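You operate a simulated robot arm through the tools that you are given. There is no shell and no other tool. Be economical: measure what you need, move in short steps, check, and stop when the job is done.

Carry out the task below with a simulated robot arm. There is one attempt and no reset: what you move stays moved.

TASK
Rinse the silt out of the large beaker and stand it on the drainer.
Fine: rinse it on the sink grid, pour the water into the sink bowl, tap shut. Set down upright: large beaker.

Only the result counts: the job must be done as asked and must still hold three seconds after the hand-in. Knocking over, shifting, dropping, spilling or breaking anything else fails it.

THE ROBOT
A 7-joint arm with a two-finger parallel gripper, fixed in place. Base frame: the origin is at the foot of the arm, x ahead of it, y to its left, z up; the work surface is at about z = 900. Units: mm, rad, N and s.
With the tool pointing down near the work surface it reaches from about 240 to 680 mm from the base axis. Its first joint turns from -1.152 to 1.152 rad. Payload 2.4 kg.
The TCP is the grasp point between the finger pads, 30 mm short of the fingertips. In the tool frame z runs along the fingers and y along their closing line. Largest opening 94 mm; finger width 28, thickness 10; the body of the gripper, 50 by 96 mm, starts 55 mm behind the TCP.
Orientation is told as [roll, pitch, yaw] about the base's x, y, z axes, in that order, counted from this pose: with the fingers straight down and closing along the base's y, the tool's x points along the base's -x, its y along +y and its z along -z.

THE INTERFACE
- The arm moves only by the tool play_rows. Its argument "increments" is one flat list of numbers, 7 for each row, row after row: the shift along the tool's x, y, z in mm, then the turn, a rotation vector about the tool's x, y, z in rad, then the opening, from 0 (shut) to 1 (fully open). In form: [tx, ty, tz, rx, ry, rz, grip, tx, ty, tz, rx, ry, rz, grip, ...]. A call has 1 to 20 rows; each row shifts and turns the commanded pose from where the row before left it, along the tool's axes as they then stand. Rows are played at 5 a second. More than 50 mm and 0.15 rad between two rows, or a gripper value outside its range, and nothing of the call is played. A pose out of reach is approached as far as the arm can. The call stops where the force on the tool passes 40 N (or 10 N more than at its start, if that is more) or the arm is blocked; 0.2 s more then pass. Each finger travels about 153 mm/s and halts on what it meets, pressing with about 29 N; the grip force reading is that of the motor and also rises with nothing between the fingers. The clock runs only during rows and for 0.2 s after the last one: add rows that do not move to give the fingers time. The reply holds the time, the measured pose of the TCP, the force on the tool along the base axes, the opening and the grip force, in the units named above and with some noise, with the torque about the TCP (base axes, N m) and any sound that the robot's microphone picked up.
- Cameras (640 x 400 px; columns grow to the right, rows downward): "scene" is fixed at [52.6, 521.6, 1419.3]; the picture's right is [-0.25, -0.97, 0.00], its down [-0.76, 0.20, -0.62] and it looks along [0.60, -0.15, -0.79] (base axes); focal length 214 px, centre (320, 200). "wrist" rides on the gripper at [76, 14, -103] in the tool frame; the picture's right is [-0.18, 0.98, 0.00], its down [-0.75, -0.14, -0.64] and it looks along [-0.63, -0.12, 0.77] (tool axes); focal length 243 px, centre (320, 200). There is no depth. A picture from a camera that has moved, and an enlarged one, comes with that camera's place and axes in the base frame and with its lens.
- grab_frame(camera): a new picture of that camera. No time passes.
- close_up(camera, box): a new picture of the part [left, top, right, bottom] of that camera's present view, enlarged. No time passes.
- close_job(): hands the job in; it is judged then, once.

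Work in short steps. Places have to be worked out from the pictures, the camera data and where the tool is seen: move nearer, look again, correct. Check each grasp and each placing, and mend what went wrong. You have 120 turns and 68 pictures in all, those below and enlarged ones among them. Open the gripper and draw the arm clear of the work before you hand the job in, unless the task says otherwise; then end with one line.

The tools are called after "Call:" as a command line: name --argument value ..., lists and objects as JSON in quotes. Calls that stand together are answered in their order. play_rows: Moves the arm, as the interface text tells. Its arguments: {"type":"object","properties":{"increments":{"type":"array"}},"required":["increments"]} The other tools are called the same way: grab_frame (camera) takes a picture; close_up (camera, box) takes an enlarged picture of a part of a camera's view; close_job () hands the job in.

At the start:

```text
time_s: 0.0
tool_pos: [352.0, 267.8, 1278.1]
tool_rot: [-0.001, 0.0, 0.002]
contact_force: [-0.1, 0.0, -0.5]
wrist_torque: [0.02, 0.0, -0.01]
opening: 94.0
finger_force: 0.1
```

scene: 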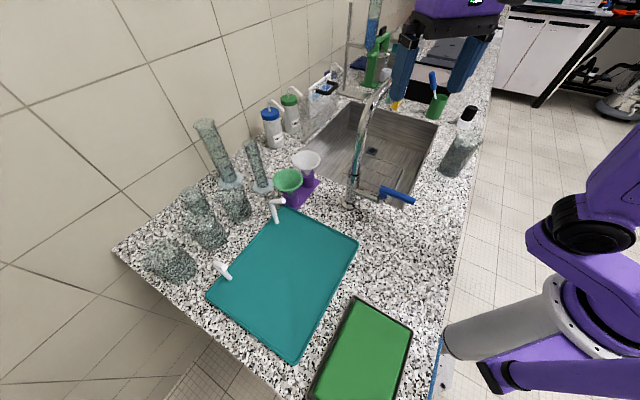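
wrist: 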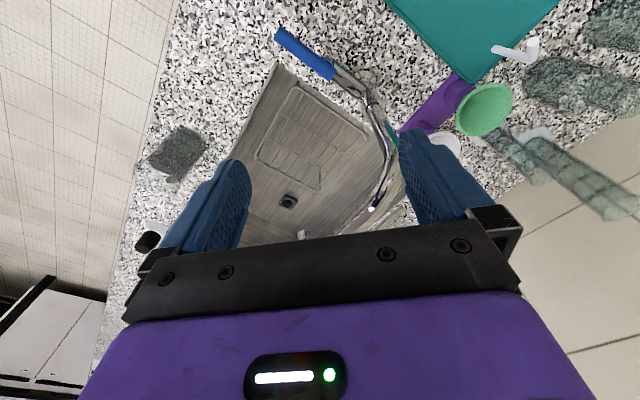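

I start with enlarged views of the scene to identify the large beaker, the drainer, the sink grid and the tap.

Call:
close_up --camera "scene" --box '[100, 100, 340, 300]'

Call:
close_up --camera "scene" --box '[250, 40, 500, 230]'

Call:
close_up --camera "wrist" --box '[130, 0, 450, 240]'

```text
2.00 times, centred on (220, 200) of scene
camera zoom: at [52.6, 521.6, 1419.3], right [-0.25, -0.97, 0.0], down [-0.76, 0.2, -0.62], along [0.6, -0.15, -0.79], focal length 429 px, centre (520, 200)
```

zoom: 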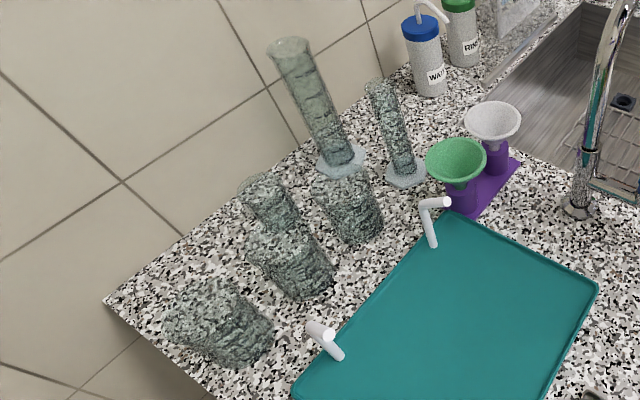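

```text
2.11 times, centred on (375, 135) of scene
camera zoom: at [52.6, 521.6, 1419.3], right [-0.25, -0.97, 0.0], down [-0.76, 0.2, -0.62], along [0.6, -0.15, -0.79], focal length 452 px, centre (204, 337)
```

zoom: 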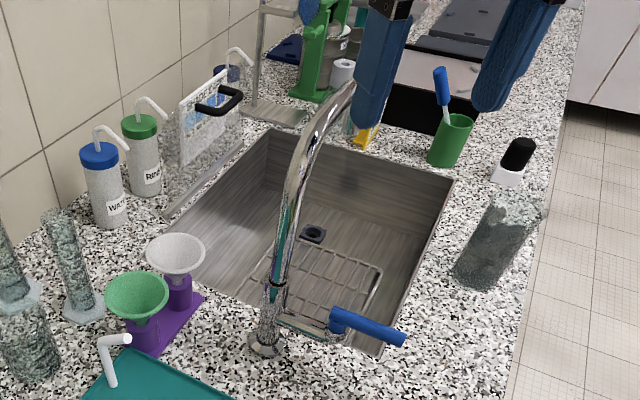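

```text
1.67 times, centred on (290, 120) of wrist
camera zoom: at [275.6, 283.1, 1380.1], right [0.18, 0.98, 0.0], down [0.75, -0.14, 0.64], along [0.63, -0.12, -0.77], focal length 404 px, centre (370, 333)
```

zoom: 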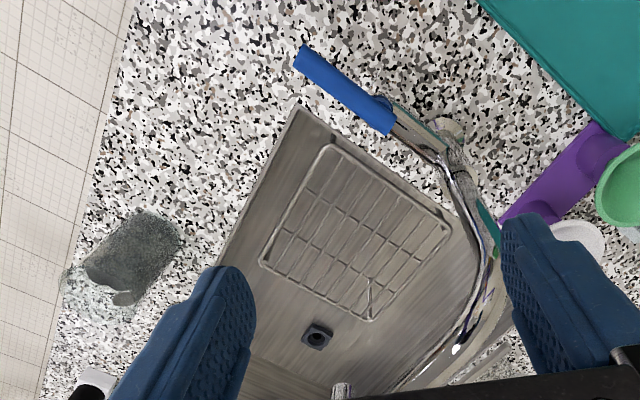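

The dirty beaker seems to stand right of the sink near (450, -45); the tap column is near (410, 340) and its blue lever tip near (300, 228, 1014). I move the arm to the right at height to clear the view of sink and spout, and look again.

Call:
play_rows --increments '[0, -40, 0, 0, 0, 0, 1, 0, -40, 0, 0, 0, 0, 1, 0, -40, 0, 0, 0, 0, 1, 0, -40, 0, 0, 0, 0, 1, 0, -40, 0, 0, 0, 0, 1, 0, -40, 0, 0, 0, 0, 1, 10, -40, 20, 0, 0, 0, 1, 20, -30, 30, 0, 0, 0, 1, 20, 0, 30, 0, 0, 0, 1]'

Call:
close_up --camera "scene" --box '[280, 20, 500, 220]'

Call:
grab_frame --camera "wrist"

Call:
grab_frame --camera "scene"

```text
time_s: 2.0
tool_pos: [302.8, -41.9, 1199.0]
tool_rot: [0.001, -0.004, 0.003]
contact_force: [-0.1, 0.0, 0.0]
wrist_torque: [-0.02, -0.01, -0.01]
opening: 94.0
finger_force: 0.0
```

```text
2.00 times, centred on (390, 120) of scene
camera zoom: at [52.6, 521.6, 1419.3], right [-0.25, -0.97, 0.0], down [-0.76, 0.2, -0.62], along [0.6, -0.15, -0.79], focal length 429 px, centre (180, 360)
```

zoom: 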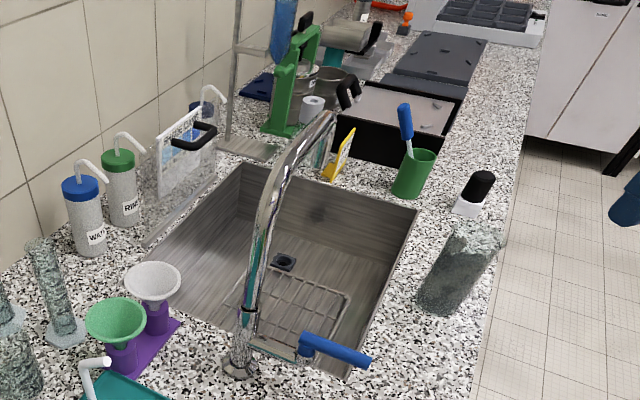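

```text
61 pictures are left
camera wrist: at [225.9, -28.3, 1301.2], right [0.18, 0.98, 0.0], down [0.75, -0.14, 0.64], along [0.63, -0.12, -0.77], focal length 243 px, centre (320, 200)
```

wrist: 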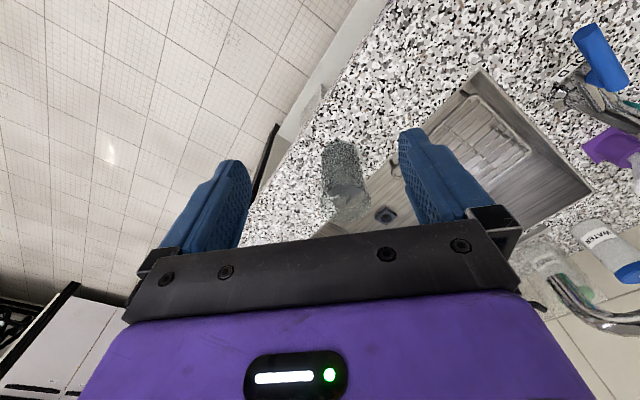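

```text
60 pictures are left
```

scene: 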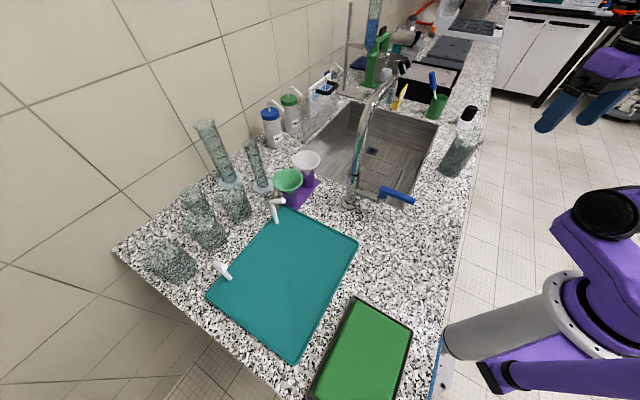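

The gripper is now out of the sink view. I enlarge the wrist view for the spout end and for the beaker.

Call:
close_up --camera "wrist" --box '[440, 10, 640, 340]'

Call:
close_up --camera "wrist" --box '[280, 110, 440, 250]'

Call:
close_up --camera "scene" --box '[420, 80, 520, 190]'

Call:
close_up --camera "scene" --box '[320, 60, 430, 220]'

```text
1.21 times, centred on (540, 175) of wrist
camera zoom: at [225.9, -28.3, 1301.2], right [0.18, 0.98, 0.0], down [0.75, -0.14, 0.64], along [0.63, -0.12, -0.77], focal length 294 px, centre (53, 230)
```

zoom: 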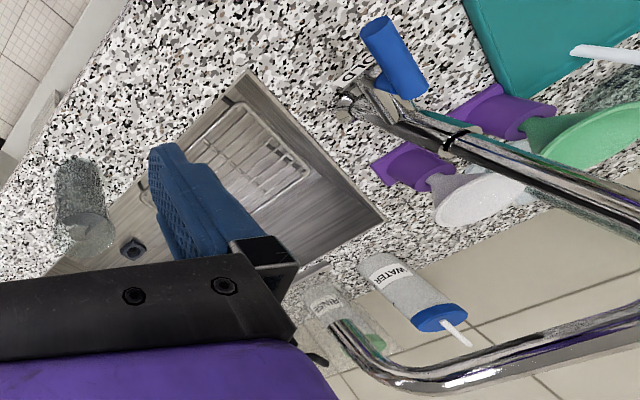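

```text
2.86 times, centred on (360, 180) of wrist
camera zoom: at [225.9, -28.3, 1301.2], right [0.18, 0.98, 0.0], down [0.75, -0.14, 0.64], along [0.63, -0.12, -0.77], focal length 693 px, centre (206, 257)
```

zoom: 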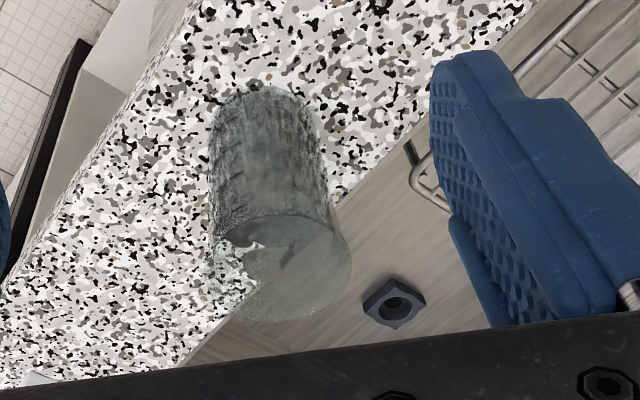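

```text
3.64 times, centred on (470, 135) of scene
camera zoom: at [52.6, 521.6, 1419.3], right [-0.25, -0.97, 0.0], down [-0.76, 0.2, -0.62], along [0.6, -0.15, -0.79], focal length 780 px, centre (-226, 436)
```

zoom: 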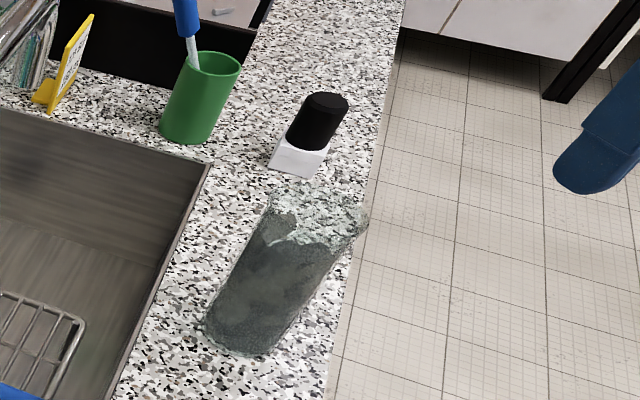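

```text
2.50 times, centred on (375, 140) of scene
camera zoom: at [52.6, 521.6, 1419.3], right [-0.25, -0.97, 0.0], down [-0.76, 0.2, -0.62], along [0.6, -0.15, -0.79], focal length 536 px, centre (182, 350)
```

zoom: 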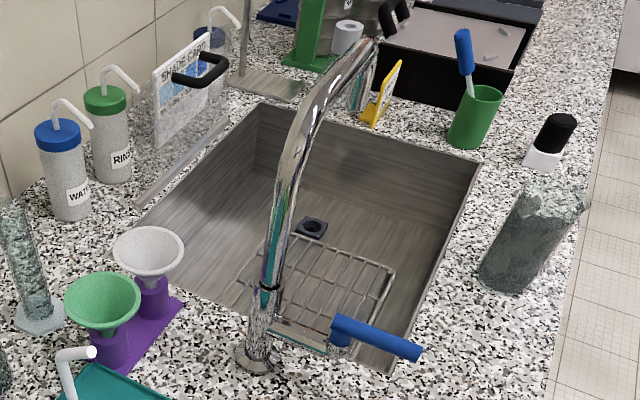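

The beaker is upright, about 66 mm wide and 150 mm tall near (450, -35); the spout ends near (544, 204, 1126), over the grid's middle (z about 855). I now check the candidate drainers and the tap lever.

Call:
close_up --camera "scene" --box '[190, 190, 450, 400]'

Call:
close_up --camera "scene" --box '[335, 165, 425, 220]'

Call:
close_up --camera "scene" --box '[300, 0, 520, 110]'

```text
1.90 times, centred on (320, 295) of scene
camera zoom: at [52.6, 521.6, 1419.3], right [-0.25, -0.97, 0.0], down [-0.76, 0.2, -0.62], along [0.6, -0.15, -0.79], focal length 408 px, centre (320, 19)
```

zoom: 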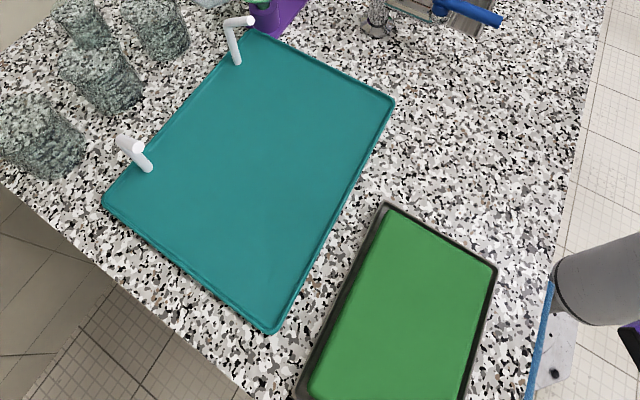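

```text
7.11 times, centred on (380, 192) of scene
camera zoom: at [52.6, 521.6, 1419.3], right [-0.25, -0.97, 0.0], down [-0.76, 0.2, -0.62], along [0.6, -0.15, -0.79], focal length 1525 px, centre (-107, 253)
```

zoom: 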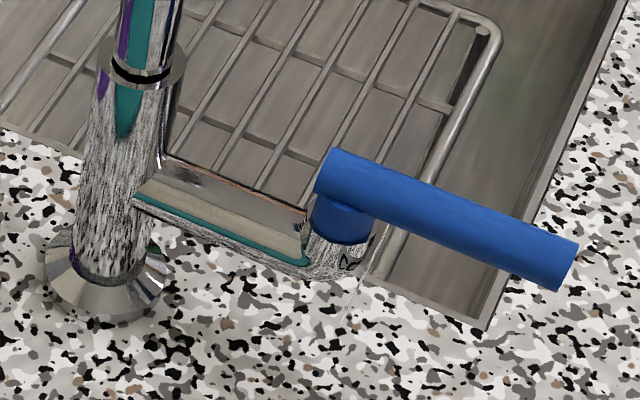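

```text
2.91 times, centred on (410, 55) of scene
camera zoom: at [52.6, 521.6, 1419.3], right [-0.25, -0.97, 0.0], down [-0.76, 0.2, -0.62], along [0.6, -0.15, -0.79], focal length 624 px, centre (58, 622)
```

zoom: 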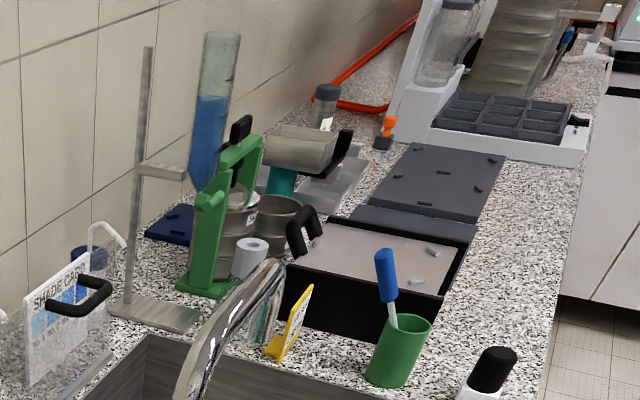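

The lever sits on a vertical hub, so it turns about a vertical axis; the teal pegged tray is the only reachable drainer. For a side grasp I want the camera above the hand, so I test whether the wrist can turn half round.

Call:
play_rows --increments '[0, 0, 0, 0, 0, 0.15, 1, 0, 0, 0, 0, 0, 0.15, 1, 0, 0, 0, 0, 0, 0.15, 1, 0, 0, 0, 0, 0, 0.15, 1, 0, 0, 0, 0, 0, 0.15, 1, 0, 0, 0, 0, 0, 0.15, 1, 0, 0, 0, 0, 0, 0.15, 1, 0, 0, 0, 0, 0, 0.15, 1, 0, 0, 0, 0, 0, 0.15, 1, 0, 0, 0, 0, 0, 0.15, 1, 0, 0, 0, 0, 0, 0.15, 1, 0, 0, 0, 0, 0, 0.15, 1, 0, 0, 0, 0, 0, 0.15, 1, 0, 0, 0, 0, 0, 0.15, 1, 0, 0, 0, 0, 0, 0.15, 1, 0, 0, 0, 0, 0, 0.15, 1, 0, 0, 0, 0, 0, 0.15, 1, 0, 0, 0, 0, 0, 0.15, 1, 0, 0, 0, 0, 0, 0.15, 1, 0, 0, 0, 0, 0, 0.15, 1]'

```text
time_s: 6.2
tool_pos: [303.1, -41.3, 1198.4]
tool_rot: [0.0, 0.001, -3.001]
contact_force: [-0.3, 0.0, 0.4]
wrist_torque: [0.02, 0.01, 0.03]
opening: 93.9
finger_force: 0.1
```

The wrist turned freely. I complete the half turn, go forward 100 mm and pitch the tool up to about 15° below horizontal.

Call:
play_rows --increments '[30, 0, 0, 0, 0, 0.1416, 1, 30, 0, 0, 0, 0, 0, 1, 0, 0, 0, 0, 0.1456, 0, 1, 0, 0, 0, 0, 0.1456, 0, 1, 0, 0, 0, 0, 0.1456, 0, 1, 0, 0, 0, 0, 0.1456, 0, 1, 0, 0, 0, 0, 0.1456, 0, 1, 0, 0, 0, 0, 0.1456, 0, 1, 0, 0, 0, 0, 0.1456, 0, 1, 0, 0, 0, 0, 0.1456, 0, 1, 0, 0, 0, 0, 0.1456, 0, 1]'

Call:
grab_frame --camera "wrist"

Call:
grab_frame --camera "scene"

```text
time_s: 8.6
tool_pos: [362.2, -36.3, 1197.5]
tool_rot: [-0.008, 1.313, 3.141]
contact_force: [-0.5, -0.5, 0.3]
wrist_torque: [-0.01, -0.02, 0.01]
opening: 94.0
finger_force: 0.1
```

```text
52 pictures are left
camera wrist: at [283.2, -50.7, 1297.2], right [-0.04, -0.98, -0.18], down [-0.81, 0.14, -0.56], along [0.58, 0.12, -0.81], focal length 243 px, centre (320, 200)
```

wrist: 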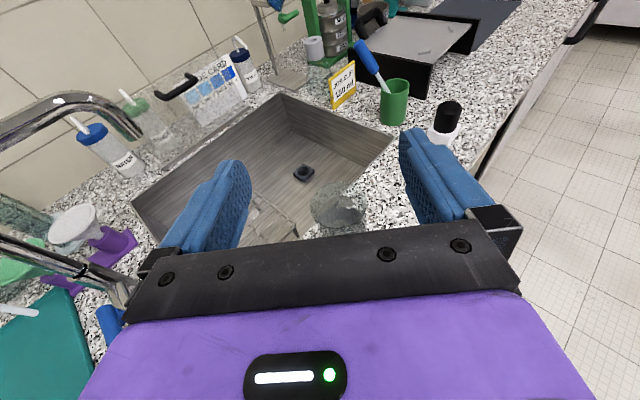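

```text
51 pictures are left
```

scene: 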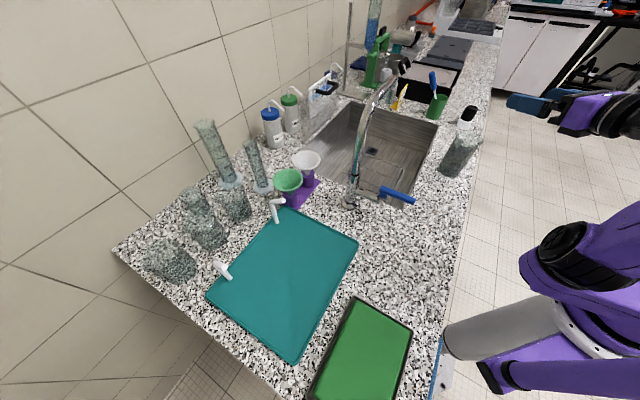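

The hand is in the wanted pose with the beaker's rim centred near (450, -36). I lower to z ≈ 990 in front of it, still about 30 mm short with the tips.

Call:
play_rows --increments '[-40, 0, 10.7, 0, 0, 0, 1, -40, 0, 10.7, 0, 0, 0, 1, -40, 0, 10.7, 0, 0, 0, 1, -40, 0, 10.7, 0, 0, 0, 1, -40, 0, 10.7, 0, 0, 0, 1]'

Call:
grab_frame --camera "wrist"

Call:
close_up --camera "scene" --box '[400, 80, 560, 200]'

```text
time_s: 9.8
tool_pos: [374.0, -52.9, 996.2]
tool_rot: [0.002, 1.313, -3.14]
contact_force: [0.1, 0.1, -0.9]
wrist_torque: [-0.02, -0.01, -0.01]
opening: 94.1
finger_force: 0.2
out of reach, approached as far as the arm can: row 2, 3
```

```text
50 pictures are left
camera wrist: at [294.3, -66.9, 1094.2], right [-0.05, -0.98, -0.18], down [-0.81, 0.14, -0.56], along [0.58, 0.12, -0.81], focal length 243 px, centre (320, 200)
```

wrist: 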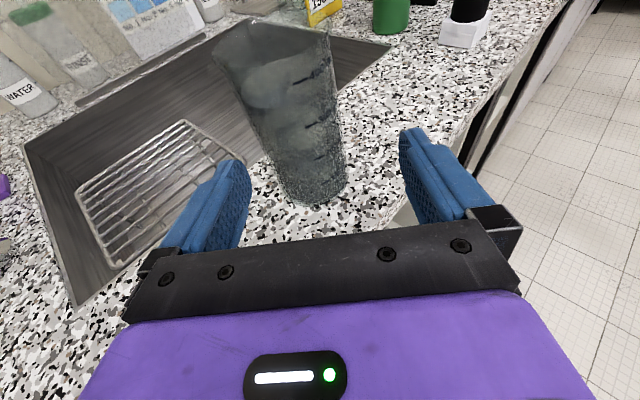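

```text
3.33 times, centred on (480, 140) of scene
camera zoom: at [52.6, 521.6, 1419.3], right [-0.25, -0.97, 0.0], down [-0.76, 0.2, -0.62], along [0.6, -0.15, -0.79], focal length 715 px, centre (-213, 400)
```

zoom: 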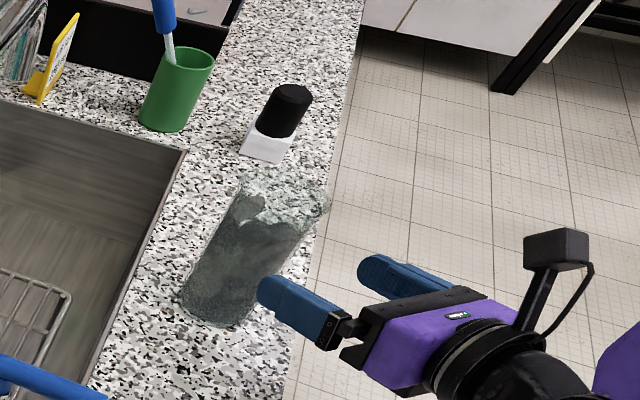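

The beaker measures about 72 mm wide with its axis near (460, -33) and rim near z = 1032. The hand ended at y = -53, so I correct sideways and lower slightly before advancing.

Call:
play_rows --increments '[-7.7, -10, 2, 0, 0, 0, 1, -7.7, -10, 2, 0, 0, 0, 1, 0, 0, 0, 0, 0, 0, 1]'

Call:
grab_frame --camera "wrist"

```text
time_s: 10.6
tool_pos: [375.3, -33.6, 977.3]
tool_rot: [-0.003, 1.312, -3.14]
contact_force: [0.2, -0.3, -0.6]
wrist_torque: [-0.01, 0.0, -0.04]
opening: 93.7
finger_force: 0.1
```

```text
48 pictures are left
camera wrist: at [294.3, -46.7, 1077.1], right [-0.04, -0.98, -0.18], down [-0.81, 0.14, -0.56], along [0.58, 0.12, -0.81], focal length 243 px, centre (320, 200)
```

wrist: 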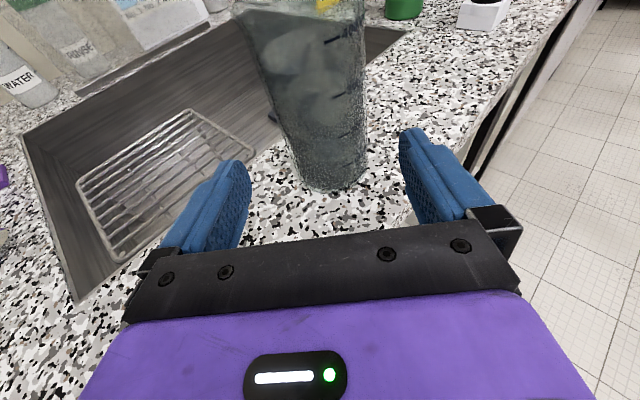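

The hand is aligned with the beaker's axis (y ≈ -33). I advance about 80 mm along x with the fingers open either side.

Call:
play_rows --increments '[5.2, 0, 19.5, 0, 0, 0, 1, 5.2, 0, 19.5, 0, 0, 0, 1, 5.2, 0, 19.5, 0, 0, 0, 1, 5.2, 0, 19.5, 0, 0, 0, 1]'

Call:
grab_frame --camera "wrist"

Call:
close_up --camera "scene" --box '[400, 80, 560, 200]'

```text
time_s: 11.6
tool_pos: [455.6, -33.2, 979.2]
tool_rot: [-0.006, 1.312, 3.138]
contact_force: [1.1, -0.5, -0.2]
wrist_torque: [-0.01, 0.01, 0.01]
opening: 93.9
finger_force: 0.2
```

```text
47 pictures are left
camera wrist: at [376.0, -46.4, 1077.9], right [-0.04, -0.98, -0.18], down [-0.81, 0.14, -0.56], along [0.58, 0.12, -0.81], focal length 243 px, centre (320, 200)
```

wrist: 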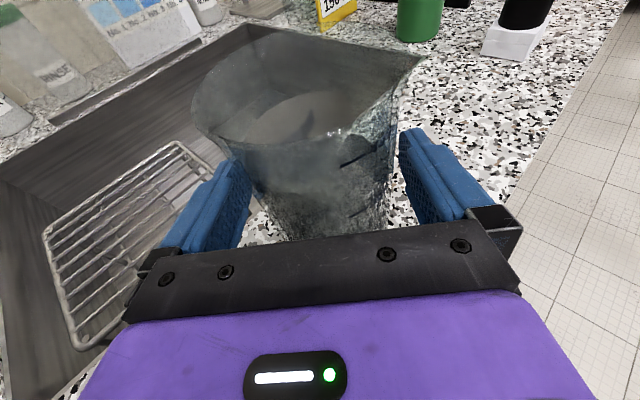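

```text
3.33 times, centred on (480, 140) of scene
camera zoom: at [52.6, 521.6, 1419.3], right [-0.25, -0.97, 0.0], down [-0.76, 0.2, -0.62], along [0.6, -0.15, -0.79], focal length 715 px, centre (-213, 400)
```

zoom: 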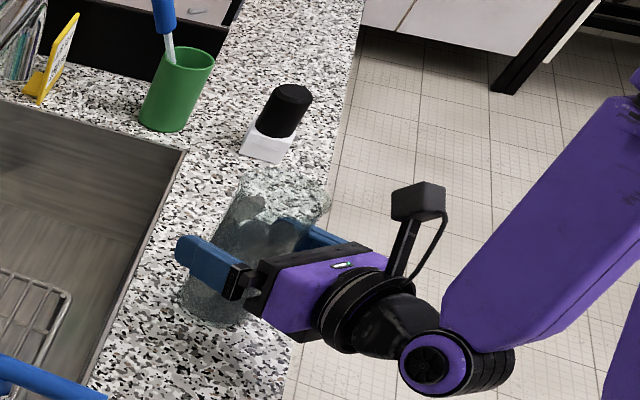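

The fingers straddle the beaker with its axis at the TCP. I close and check the opening.

Call:
play_rows --increments '[0, 0, 0, 0, 0, 0, 0.6, 0, 0, 0, 0, 0, 0, 0.6, 0, 0, 0, 0, 0, 0, 0.6]'

```text
time_s: 12.4
tool_pos: [455.5, -32.0, 979.1]
tool_rot: [-0.003, 1.314, 3.142]
contact_force: [2.0, -0.4, 0.8]
wrist_torque: [0.1, -0.13, -0.05]
opening: 69.9
finger_force: 28.6
```

Gripped at 69.9 mm. I lift 65 mm straight up and check.

Call:
play_rows --increments '[10, 0, -2.7, 0, 0, 0, 0.55, 15.7, 0, -4.2, 0, 0, 0, 0.55, 18.5, 0, -5, 0, 0, 0, 0.55, 18.5, 0, -5, 0, 0, 0, 0.55, 0, 0, 0, 0, 0, 0, 0.55]'

Call:
grab_frame --camera "scene"

```text
time_s: 13.6
tool_pos: [454.0, -33.8, 1043.7]
tool_rot: [-0.005, 1.311, 3.139]
contact_force: [0.2, -0.3, -1.2]
wrist_torque: [0.01, 0.01, 0.01]
opening: 69.8
finger_force: 28.6
```

```text
45 pictures are left
```

scene: 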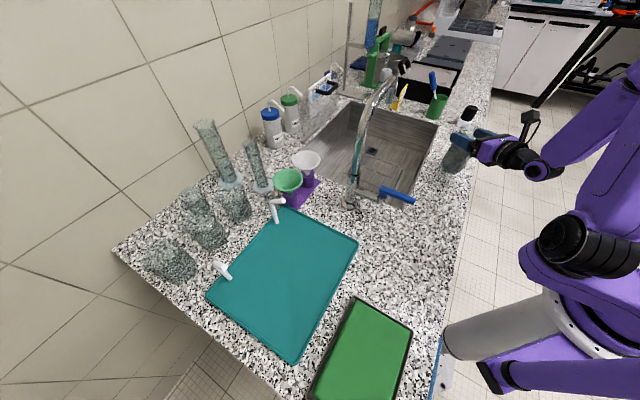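

The beaker is held (about 1.2 N) with the arm clear. I carry it over the sink while yawing toward the spout, stopping short to look.

Call:
play_rows --increments '[0.05, -34, 13.3, 0.058, 0, -0.0155, 0.55, 0.57, -33.2, 15.3, 0.058, 0, -0.0155, 0.55, 1.08, -32.2, 17.2, 0.058, 0, -0.0155, 0.55, 1.57, -31.1, 19, 0.058, 0, -0.0155, 0.55, 2.03, -29.9, 20.8, 0.058, 0, -0.0155, 0.55, 2.5, -28.7, 22.5, 0.058, 0, -0.0155, 0.55, 0, 0, 0, 0, 0, 0, 0.55]'

Call:
grab_frame --camera "wrist"

Call:
close_up --camera "scene" --box '[310, 60, 510, 220]'

```text
time_s: 15.2
tool_pos: [531.7, 170.1, 1024.1]
tool_rot: [-0.001, 1.313, -2.776]
contact_force: [-1.2, 1.2, -0.9]
wrist_torque: [-0.02, 0.0, 0.01]
opening: 69.7
finger_force: 29.1
```

```text
44 pictures are left
camera wrist: at [462.3, 129.1, 1123.3], right [0.31, -0.94, -0.18], down [-0.81, -0.16, -0.56], along [0.5, 0.32, -0.81], focal length 243 px, centre (320, 200)
```

wrist: 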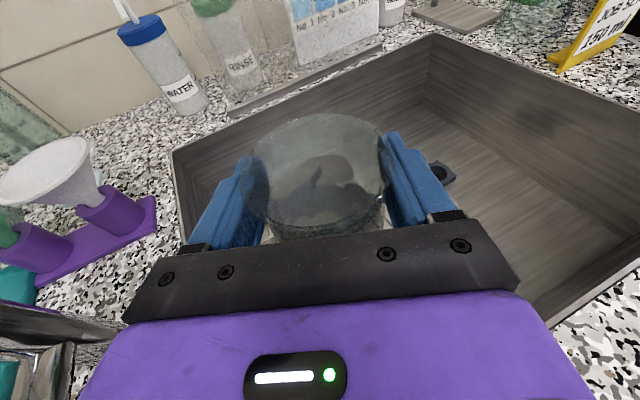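

```text
2.50 times, centred on (410, 140) of scene
camera zoom: at [52.6, 521.6, 1419.3], right [-0.25, -0.97, 0.0], down [-0.76, 0.2, -0.62], along [0.6, -0.15, -0.79], focal length 536 px, centre (95, 350)
```

zoom: 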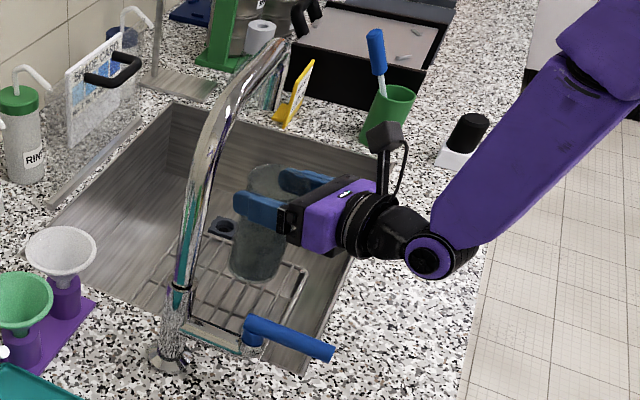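

Grid top works out to z ≈ 865, centred at about (540, 207), right under the spout tip. I move the beaker there and descend most of the way.

Call:
play_rows --increments '[2.7, -13.6, 10.2, 0, 0, 0, 0.55, 2.7, -13.6, 10.2, 0, 0, 0, 0.55, 0, 0, 0, 0, 0, 0, 0.55, -19.3, 0, 5.2, 0, 0, 0, 0.55, -19.3, 0, 5.2, 0, 0, 0, 0.55, -19.3, 0, 5.2, 0, 0, 0, 0.55, 0, 0, 0, 0, 0, 0, 0.55]'

Call:
close_up --camera "scene" --box '[330, 80, 450, 220]'

```text
time_s: 16.8
tool_pos: [541.1, 202.5, 963.8]
tool_rot: [0.006, 1.32, -2.776]
contact_force: [0.6, 0.4, 20.3]
wrist_torque: [-0.05, 0.34, 0.02]
opening: 69.8
finger_force: 29.1
```

```text
2.86 times, centred on (390, 150) of scene
camera zoom: at [52.3, 521.5, 1419.3], right [-0.25, -0.97, 0.0], down [-0.76, 0.2, -0.62], along [0.6, -0.15, -0.79], focal length 613 px, centre (120, 343)
```

zoom: 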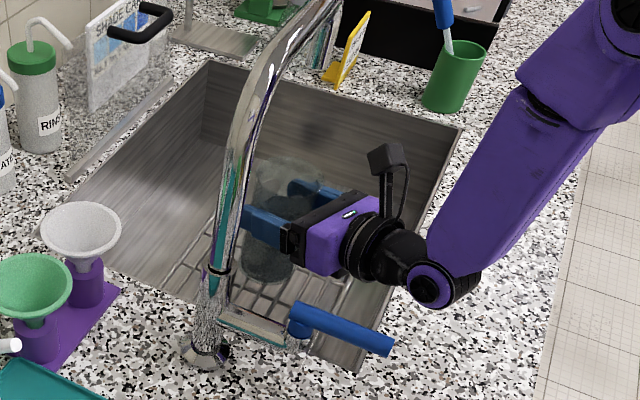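

The force reading of 20 N says the beaker has met the grid (z ≈ 885). I ease up slightly before releasing.

Call:
play_rows --increments '[1.2, 0, -0.3, 0, 0, 0, 0.55, 0, 0, 0, 0, 0, 0, 0.55]'

```text
time_s: 17.4
tool_pos: [541.2, 203.1, 964.0]
tool_rot: [0.002, 1.311, -2.779]
contact_force: [3.5, 0.2, 9.1]
wrist_torque: [0.09, -0.64, -0.03]
opening: 69.8
finger_force: 28.9
```

Still 9 N down; a further millimetre up, then open the fingers.

Call:
play_rows --increments '[0.8, 0, -0.2, 0, 0, 0, 0.55, 0, 0, 0, 0, 0, 0, 0.55, 0, 0, 0, 0, 0, 0, 0.8, 0, 0, 0, 0, 0, 0, 0.95, 0, 0, 0, 0, 0, 0, 1]'

Call:
grab_frame --camera "wrist"

```text
time_s: 18.6
tool_pos: [542.1, 203.3, 963.7]
tool_rot: [0.001, 1.314, -2.778]
contact_force: [0.4, -0.5, 1.0]
wrist_torque: [-0.01, 0.01, -0.02]
opening: 93.9
finger_force: 0.0
```

```text
41 pictures are left
camera wrist: at [472.4, 162.4, 1064.4], right [0.3, -0.94, -0.18], down [-0.81, -0.16, -0.56], along [0.5, 0.32, -0.81], focal length 243 px, centre (320, 200)
```

wrist: 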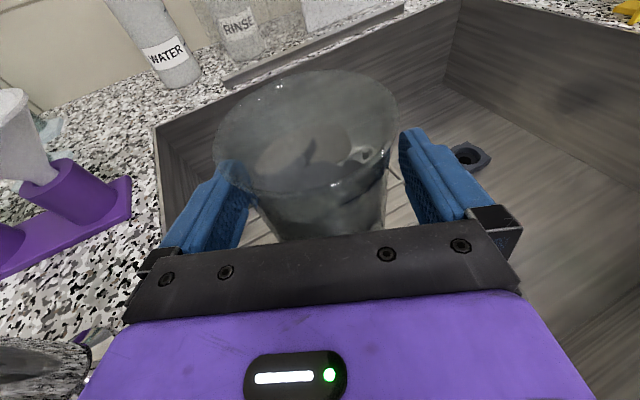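

Released and standing upright. I withdraw straight back along the approach line.

Call:
play_rows --increments '[-5.2, 0, -19.3, 0, 0, 0, 1, -5.2, 0, -19.3, 0, 0, 0, 1, -5.2, 0, -19.3, 0, 0, 0, 1, -5.2, 0, -19.3, 0, 0, 0, 1, -5.2, 0, -19.3, 0, 0, 0, 1, 14.5, 0, -23.2, 0, 0, 0, 1]'

Call:
grab_frame --camera "wrist"

Call:
grab_frame --camera "scene"

```text
time_s: 20.0
tool_pos: [431.0, 161.7, 983.5]
tool_rot: [0.002, 1.315, -2.779]
contact_force: [0.1, 1.3, -0.3]
wrist_torque: [0.01, 0.0, 0.03]
opening: 94.1
finger_force: 0.1
```

```text
40 pictures are left
camera wrist: at [361.3, 121.8, 1083.1], right [0.31, -0.94, -0.18], down [-0.81, -0.16, -0.56], along [0.5, 0.32, -0.81], focal length 243 px, centre (320, 200)
```

wrist: 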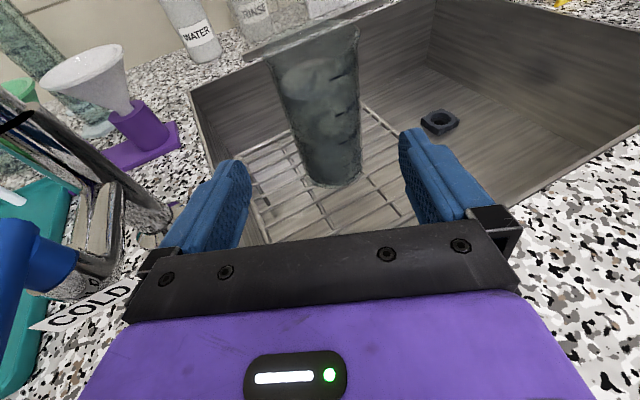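

```text
39 pictures are left
```

scene: 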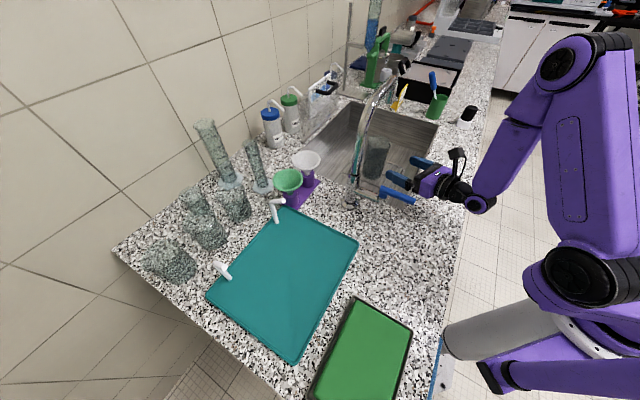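

The beaker stands on the grid; a "COLD" label sits by the lever. I back off, rise and yaw left to view the lever properly.

Call:
play_rows --increments '[24, 0, -27, 0, 0, 0, 1, 24, 0, -27, 0, 0, 0, 1, 24, 0, -27, 0, 0, 0, 1, 24, 0, -27, 0.116, 0, -0.031, 0.5, 0, 0, 0, 0.116, 0, -0.031, 0, 0, 0, 0, 0.116, 0, -0.031, 0, 0, 0, 0, 0.116, 0, -0.031, 0]'

Call:
grab_frame --camera "wrist"

```text
time_s: 21.6
tool_pos: [423.3, 116.4, 1092.4]
tool_rot: [0.003, 1.314, -2.292]
contact_force: [-0.1, -0.1, 0.0]
wrist_torque: [-0.03, -0.02, 0.03]
opening: 0.0
finger_force: 28.7
out of reach, approached as far as the arm can: row 1, 2, 3
```

```text
38 pictures are left
camera wrist: at [380.6, 47.8, 1191.5], right [0.7, -0.69, -0.18], down [-0.65, -0.51, -0.56], along [0.3, 0.51, -0.81], focal length 243 px, centre (320, 200)
```

wrist: 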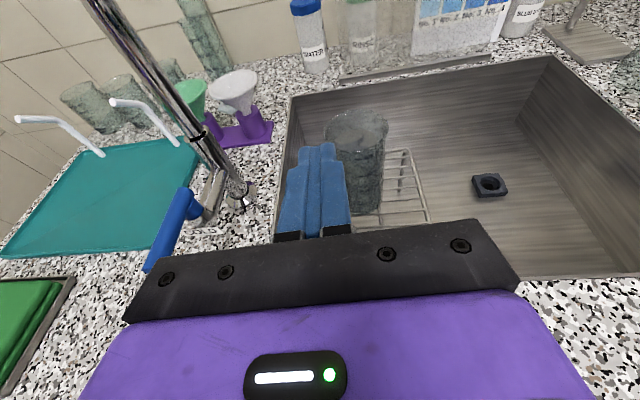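

Triangulation puts the lever horizontal at z ≈ 1010, from (362, 286) to its tip (301, 229). I bring the tool back to vertical, with the closing line across the lever, at a safe height.

Call:
play_rows --increments '[29, 0, -7.7, 0, -0.146, 0, 0, 0, 0, 0, 0, -0.146, 0, 0, 0, 0, 0, 0, -0.146, 0, 0, 0, 0, 0, 0, -0.146, 0, 0, 0, 0, 0, 0, -0.146, 0, 0, 0, 0, 0, 0, -0.146, 0, 0, 0, 0, 0, 0, -0.146, 0, 0, 0, 0, 0, 0, -0.146, 0, 0, 0, 0, 0, 0, -0.146, 0, 0, 0, 0, 0, 0, 0, 0.1, 0.5]'

```text
time_s: 23.8
tool_pos: [423.2, 114.3, 1121.9]
tool_rot: [0.004, -0.004, -2.4]
contact_force: [-0.1, 0.5, 0.2]
wrist_torque: [-0.01, 0.01, -0.03]
opening: 47.1
finger_force: 0.0
```

Tool vertical. I move above the lever and look.

Call:
play_rows --increments '[3.1, -41.9, 0, 0, 0, 0, 0.6, 3.1, -41.9, 0, 0, 0, 0, 0.6, 3.1, -41.9, 0, 0, 0, 0, 0.6, 3.1, -41.9, 0, 0, 0, 0, 0.6, 0, 0, 0, 0, 0, 0, 0.6]'

Call:
grab_frame --camera "wrist"

Call:
close_up --camera "scene" --box '[310, 60, 510, 230]'

```text
time_s: 25.0
tool_pos: [318.5, 245.3, 1120.9]
tool_rot: [0.001, -0.005, -2.399]
contact_force: [0.8, 0.2, -0.4]
wrist_torque: [-0.02, 0.02, -0.04]
opening: 56.1
finger_force: 0.0
```

```text
37 pictures are left
camera wrist: at [383.7, 288.3, 1223.4], right [0.53, -0.85, 0.0], down [-0.65, -0.4, 0.64], along [-0.55, -0.34, -0.76], focal length 243 px, centre (320, 200)
```

wrist: 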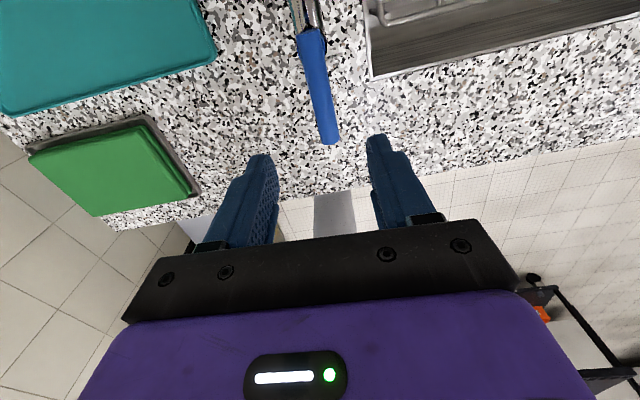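

```text
2.35 times, centred on (410, 145) of scene
camera zoom: at [52.6, 521.6, 1419.3], right [-0.25, -0.97, 0.0], down [-0.76, 0.2, -0.62], along [0.6, -0.15, -0.79], focal length 505 px, centre (108, 329)
```

zoom: 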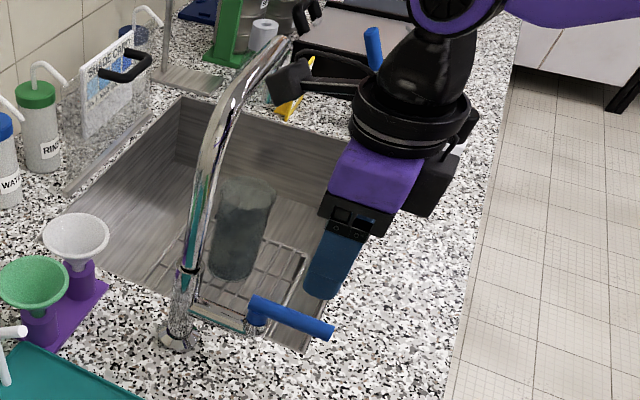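

The TCP is right above the lever, 25 mm from its tip. I descend around it to z ≈ 1012.

Call:
play_rows --increments '[0, 0, 27, 0, 0, 0, 0.6, 0, 0, 27, 0, 0, 0, 0.6, 0, 0, 27, 0, 0, 0, 0.6, 0, 0, 27, 0, 0, 0, 0.6]'

Call:
play_rows --increments '[0, 0, 0, 0, 0, 0, 0.3, 0, 0, 0, 0, 0, 0, 0.14, 0, 0, 0, 0, 0, 0, 0.14]'

Call:
grab_frame --camera "wrist"

Call:
close_up --camera "scene" --box '[310, 60, 510, 230]'

```text
time_s: 26.0
tool_pos: [318.2, 245.3, 1013.7]
tool_rot: [0.001, -0.002, -2.399]
contact_force: [-0.9, -0.3, -0.2]
wrist_torque: [0.03, 0.06, -0.02]
opening: 56.7
finger_force: 0.1
```

```text
time_s: 26.8
tool_pos: [319.7, 246.5, 1013.4]
tool_rot: [0.0, -0.002, -2.401]
contact_force: [7.1, -7.4, -9.7]
wrist_torque: [0.16, -0.22, -0.48]
opening: 22.1
finger_force: 45.0
```

```text
35 pictures are left
camera wrist: at [385.4, 287.4, 1115.6], right [0.53, -0.85, 0.0], down [-0.65, -0.4, 0.64], along [-0.55, -0.34, -0.77], focal length 243 px, centre (320, 200)
```

wrist: 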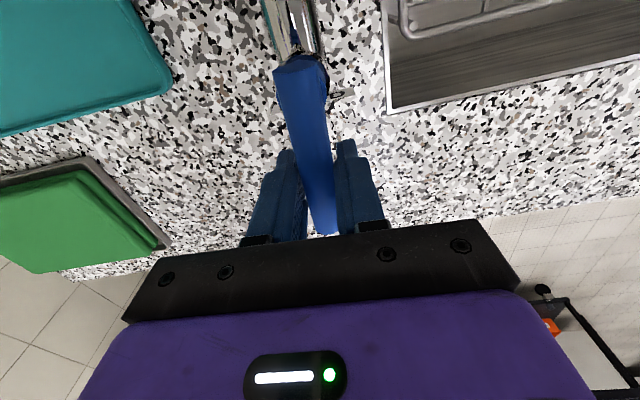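

```text
2.35 times, centred on (410, 145) of scene
camera zoom: at [52.9, 521.5, 1419.3], right [-0.25, -0.97, 0.0], down [-0.76, 0.2, -0.62], along [0.6, -0.15, -0.79], focal length 505 px, centre (108, 329)
```

zoom: 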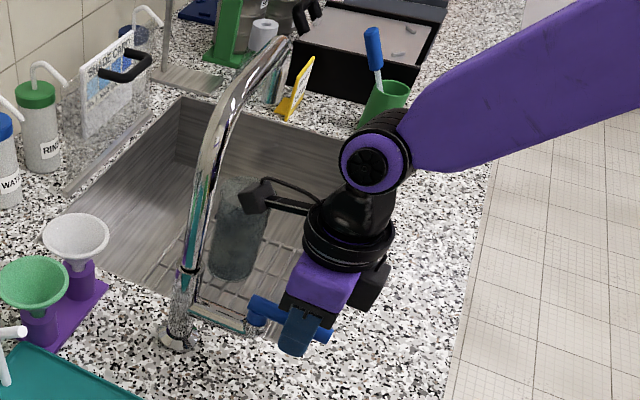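

The lever is held. I loosen slightly and try turning it 0.3 rad counter-clockwise (tip toward the sink), pivoting about the hub.

Call:
play_rows --increments '[0, 0, 0, 0, 0, 0, 0.29, 0.25, 4.94, 0, 0, 0, -0.1, 0.29, 0.25, 4.94, 0, 0, 0, -0.1, 0.29, 0.25, 4.94, 0, 0, 0, -0.1, 0.29]'

```text
time_s: 27.8
tool_pos: [328.7, 239.5, 1014.7]
tool_rot: [-0.003, 0.001, -2.094]
contact_force: [-10.3, 30.1, -2.6]
wrist_torque: [0.08, -0.03, -0.67]
opening: 41.3
finger_force: 12.3
```

It resists (30 N, fingers spread), so that is the stop. I return and try clockwise.

Call:
play_rows --increments '[0.25, -4.94, 0, 0, 0, 0.1, 0.4, 0.25, -4.94, 0, 0, 0, 0.1, 0.4, 0.25, -4.94, 0, 0, 0, 0.1, 0.3, 0, 0, 0, 0, 0, 0, 0.29]'

Call:
play_rows --increments '[0.25, -4.94, 0, 0, 0, 0.1, 0.29, 0.25, -4.94, 0, 0, 0, 0.1, 0.29, 0.25, -4.94, 0, 0, 0, 0.1, 0.29]'

```text
time_s: 28.8
tool_pos: [319.8, 244.9, 1012.9]
tool_rot: [0.002, -0.004, -2.4]
contact_force: [-0.4, -1.1, 0.5]
wrist_torque: [0.0, 0.01, 0.04]
opening: 27.7
finger_force: 0.2
```

```text
time_s: 29.6
tool_pos: [321.0, 232.2, 1011.8]
tool_rot: [-0.023, 0.003, -2.655]
contact_force: [-11.1, 27.9, -1.0]
wrist_torque: [0.13, -0.16, 0.3]
opening: 44.0
finger_force: 14.4
out of reach, approached as far as the arm can: row 2, 3
stopped in row 3: the force on the tool passed its limit at 46 N (the readings are from after the stop); the commanded pose is now the measured one
```

The wrist hit its joint limit that way. I open, rise clear and look, then will flip the hand by half a turn for clockwise travel.

Call:
play_rows --increments '[0, 0, 0, 0, 0, 0, 0.6, 0, 0, 0, 0, 0, 0, 0.8, 0, 0, -30, 0, 0, 0, 0.8, 0, 0, -40, 0, 0, 0, 0.8, 0, 0, -40, 0, 0, 0, 0.8]'

Call:
play_rows --increments '[0, 0, 0, 0, 0, -0.15, 0.6, 0, 0, 0, 0, 0, -0.15, 0.6, 0, 0, 0, 0, 0, -0.15, 0.6, 0, 0, 0, 0, 0, -0.15, 0.6, 0, 0, 0, 0, 0, -0.15, 0.6, 0, 0, 0, 0, 0, -0.15, 0.6, 0, 0, 0, 0, 0, -0.15, 0.6, 0, 0, 0, 0, 0, -0.15, 0.6, 0, 0, 0, 0, 0, -0.15, 0.6, 0, 0, 0, 0, 0, -0.15, 0.6, 0, 0, 0, 0, 0, -0.15, 0.6, 0, 0, 0, 0, 0, -0.15, 0.6, 0, 0, 0, 0, 0, -0.15, 0.6, 0, 0, 0, 0, 0, -0.15, 0.6, 0, 0, 0, 0, 0, -0.15, 0.6, 0, 0, 0, 0, 0, -0.15, 0.6, 0, 0, 0, 0, 0, -0.15, 0.6, 0, 0, 0, 0, 0, -0.15, 0.6, 0, 0, 0, 0, 0, -0.15, 0.6]'

Call:
grab_frame --camera "wrist"

Call:
close_up --camera "scene" --box '[310, 60, 510, 230]'

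```text
time_s: 30.8
tool_pos: [324.4, 225.4, 1122.8]
tool_rot: [-0.025, 0.004, -2.661]
contact_force: [0.7, -0.3, 0.0]
wrist_torque: [-0.02, 0.02, -0.02]
opening: 75.2
finger_force: 0.0
```

```text
time_s: 34.8
tool_pos: [324.0, 226.3, 1121.7]
tool_rot: [0.021, 0.004, 0.189]
contact_force: [1.0, -0.5, -0.6]
wrist_torque: [-0.02, 0.03, -0.03]
opening: 56.2
finger_force: 0.1
```

```text
33 pictures are left
camera wrist: at [246.9, 224.9, 1224.6], right [0.0, 1.0, 0.02], down [0.77, -0.01, 0.64], along [0.64, 0.02, -0.77], focal length 243 px, centre (320, 200)
```

wrist: 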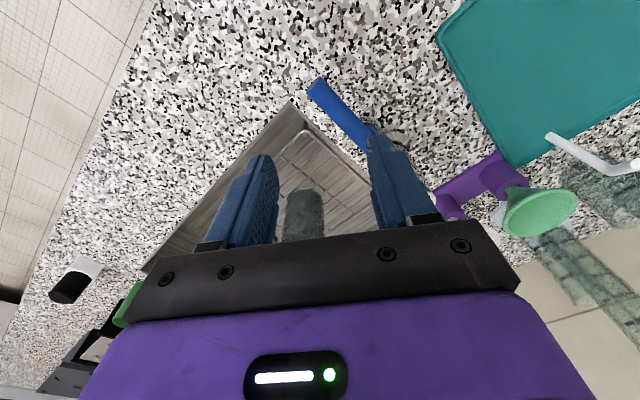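

```text
2.35 times, centred on (410, 145) of scene
camera zoom: at [52.6, 521.6, 1419.3], right [-0.25, -0.97, 0.0], down [-0.76, 0.2, -0.62], along [0.6, -0.15, -0.79], focal length 505 px, centre (108, 329)
```

zoom: 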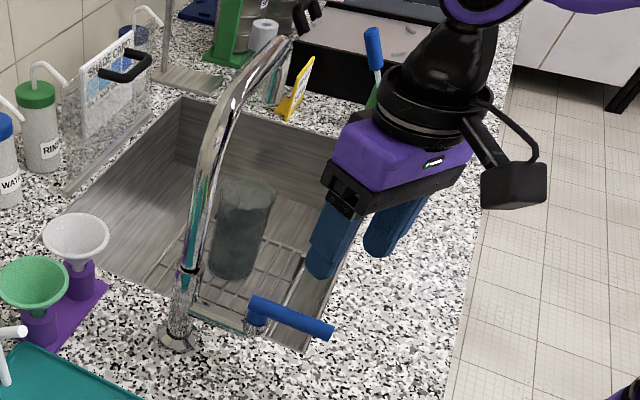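

The lever has not moved. I align the flipped hand across the lever, centre on it, and descend.

Call:
play_rows --increments '[0, 0, 0, 0, 0, -0.138, 0.6, 0, 0, 0, 0, 0, -0.138, 0.6, 0, 0, 0, 0, 0, -0.138, 0.6, 0, 0, 0, 0, 0, -0.138, 0.6, -9.6, 17.9, 0, 0.0155, 0.0142, 0, 0.6, 0, 0, 0, 0, 0, 0, 0.6]'

Call:
play_rows --increments '[0, 0, 27, 0, 0, 0, 0.6, 0, 0, 27, 0, 0, 0, 0.6, 0, 0, 27, 0, 0, 0, 0.6, 0, 0, 27, 0, 0, 0, 0.6]'

Call:
grab_frame --camera "wrist"

```text
time_s: 36.2
tool_pos: [319.5, 245.5, 1122.6]
tool_rot: [0.004, 0.006, 0.738]
contact_force: [-0.9, -0.3, 0.7]
wrist_torque: [-0.01, -0.02, -0.02]
opening: 56.3
finger_force: 0.0
```

```text
time_s: 37.2
tool_pos: [317.7, 247.0, 1015.2]
tool_rot: [0.005, 0.006, 0.739]
contact_force: [-0.5, -1.1, -0.1]
wrist_torque: [0.01, 0.01, 0.01]
opening: 56.3
finger_force: 0.0
```

```text
31 pictures are left
camera wrist: at [252.6, 207.6, 1116.4], right [-0.52, 0.85, 0.0], down [0.66, 0.4, 0.64], along [0.54, 0.34, -0.77], focal length 243 px, centre (320, 200)
```

wrist: 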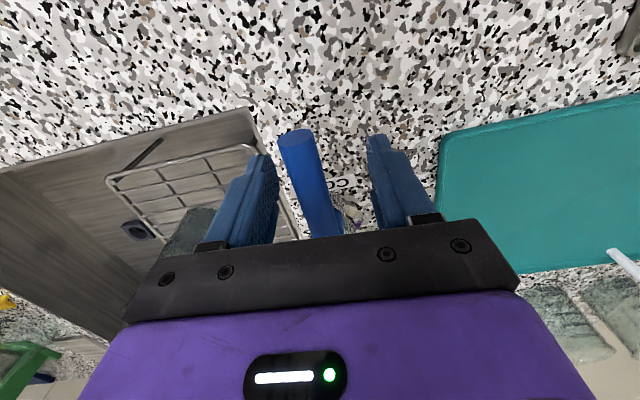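

Fingers straddle the lever. I narrow them and turn clockwise by 0.3 rad, watching force and sound.

Call:
play_rows --increments '[0, 0, 0, 0, 0, 0, 0.29, 0, 0, 0, 0, 0, 0, 0.29, -0.25, 4.94, 0, 0, 0, 0.1, 0.29, -0.25, 4.94, 0, 0, 0, 0.1, 0.29, -0.25, 4.94, 0, 0, 0, 0.1, 0.29]'

```text
time_s: 38.4
tool_pos: [310.3, 259.0, 1015.4]
tool_rot: [0.002, 0.006, 0.437]
contact_force: [-1.1, -0.1, -0.4]
wrist_torque: [-0.03, 0.03, -0.01]
opening: 27.4
finger_force: 0.4
```

No resistance; the lever seems to follow. I check the picture.

Call:
close_up --camera "scene" --box '[310, 60, 510, 230]'

```text
2.35 times, centred on (410, 145) of scene
camera zoom: at [52.6, 521.6, 1419.3], right [-0.25, -0.97, 0.0], down [-0.76, 0.2, -0.62], along [0.6, -0.15, -0.79], focal length 505 px, centre (108, 329)
```

zoom: 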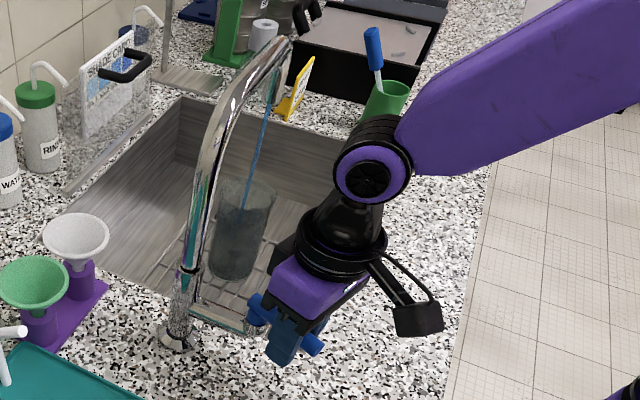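

Water is running into the beaker. I hold the lever there for four seconds and look at the level.

Call:
play_rows --increments '[0, 0, 0, 0, 0, 0, 0.29, 0, 0, 0, 0, 0, 0, 0.29, 0, 0, 0, 0, 0, 0, 0.29, 0, 0, 0, 0, 0, 0, 0.29, 0, 0, 0, 0, 0, 0, 0.29, 0, 0, 0, 0, 0, 0, 0.29, 0, 0, 0, 0, 0, 0, 0.29, 0, 0, 0, 0, 0, 0, 0.29, 0, 0, 0, 0, 0, 0, 0.29, 0, 0, 0, 0, 0, 0, 0.29, 0, 0, 0, 0, 0, 0, 0.29, 0, 0, 0, 0, 0, 0, 0.29, 0, 0, 0, 0, 0, 0, 0.29, 0, 0, 0, 0, 0, 0, 0.29, 0, 0, 0, 0, 0, 0, 0.29, 0, 0, 0, 0, 0, 0, 0.29, 0, 0, 0, 0, 0, 0, 0.29, 0, 0, 0, 0, 0, 0, 0.29, 0, 0, 0, 0, 0, 0, 0.29, 0, 0, 0, 0, 0, 0, 0.29]'

Call:
close_up --camera "scene" --box '[350, 90, 420, 170]'

```text
time_s: 42.6
tool_pos: [311.4, 258.2, 1014.3]
tool_rot: [0.001, 0.007, 0.437]
contact_force: [-0.2, -0.2, -0.3]
wrist_torque: [0.0, 0.01, 0.0]
opening: 27.1
finger_force: 0.0
```

```text
5.00 times, centred on (385, 130) of scene
camera zoom: at [52.6, 521.6, 1419.3], right [-0.25, -0.97, 0.0], down [-0.76, 0.2, -0.62], along [0.6, -0.15, -0.79], focal length 1072 px, centre (-5, 550)
```

zoom: 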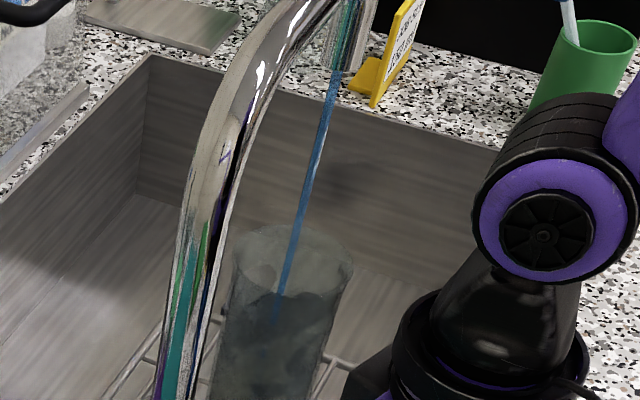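

The stream falls inside the mouth but filling looks slow. I open the lever another 0.3 rad and wait.

Call:
play_rows --increments '[-0.25, 4.94, 0, 0, 0, 0.1, 0.29, -0.25, 4.94, 0, 0, 0, 0.1, 0.29, -0.25, 4.94, 0, 0, 0, 0.1, 0.29, 0, 0, 0, 0, 0, 0, 0.29, 0, 0, 0, 0, 0, 0, 0.29, 0, 0, 0, 0, 0, 0, 0.29, 0, 0, 0, 0, 0, 0, 0.29, 0, 0, 0, 0, 0, 0, 0.29, 0, 0, 0, 0, 0, 0, 0.29, 0, 0, 0, 0, 0, 0, 0.29, 0, 0, 0, 0, 0, 0, 0.29, 0, 0, 0, 0, 0, 0, 0.29, 0, 0, 0, 0, 0, 0, 0.29]'

Call:
close_up --camera "scene" --box '[350, 90, 420, 170]'

```text
time_s: 45.4
tool_pos: [306.1, 270.2, 1016.9]
tool_rot: [0.0, 0.007, 0.138]
contact_force: [0.6, 0.0, 0.0]
wrist_torque: [0.01, 0.02, 0.0]
opening: 27.2
finger_force: 0.2
```

```text
5.00 times, centred on (385, 130) of scene
camera zoom: at [52.6, 521.6, 1419.3], right [-0.25, -0.97, 0.0], down [-0.76, 0.2, -0.62], along [0.6, -0.15, -0.79], focal length 1072 px, centre (-5, 550)
```

zoom: 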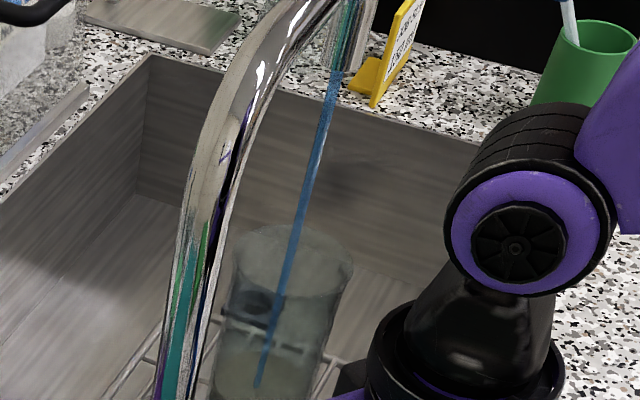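

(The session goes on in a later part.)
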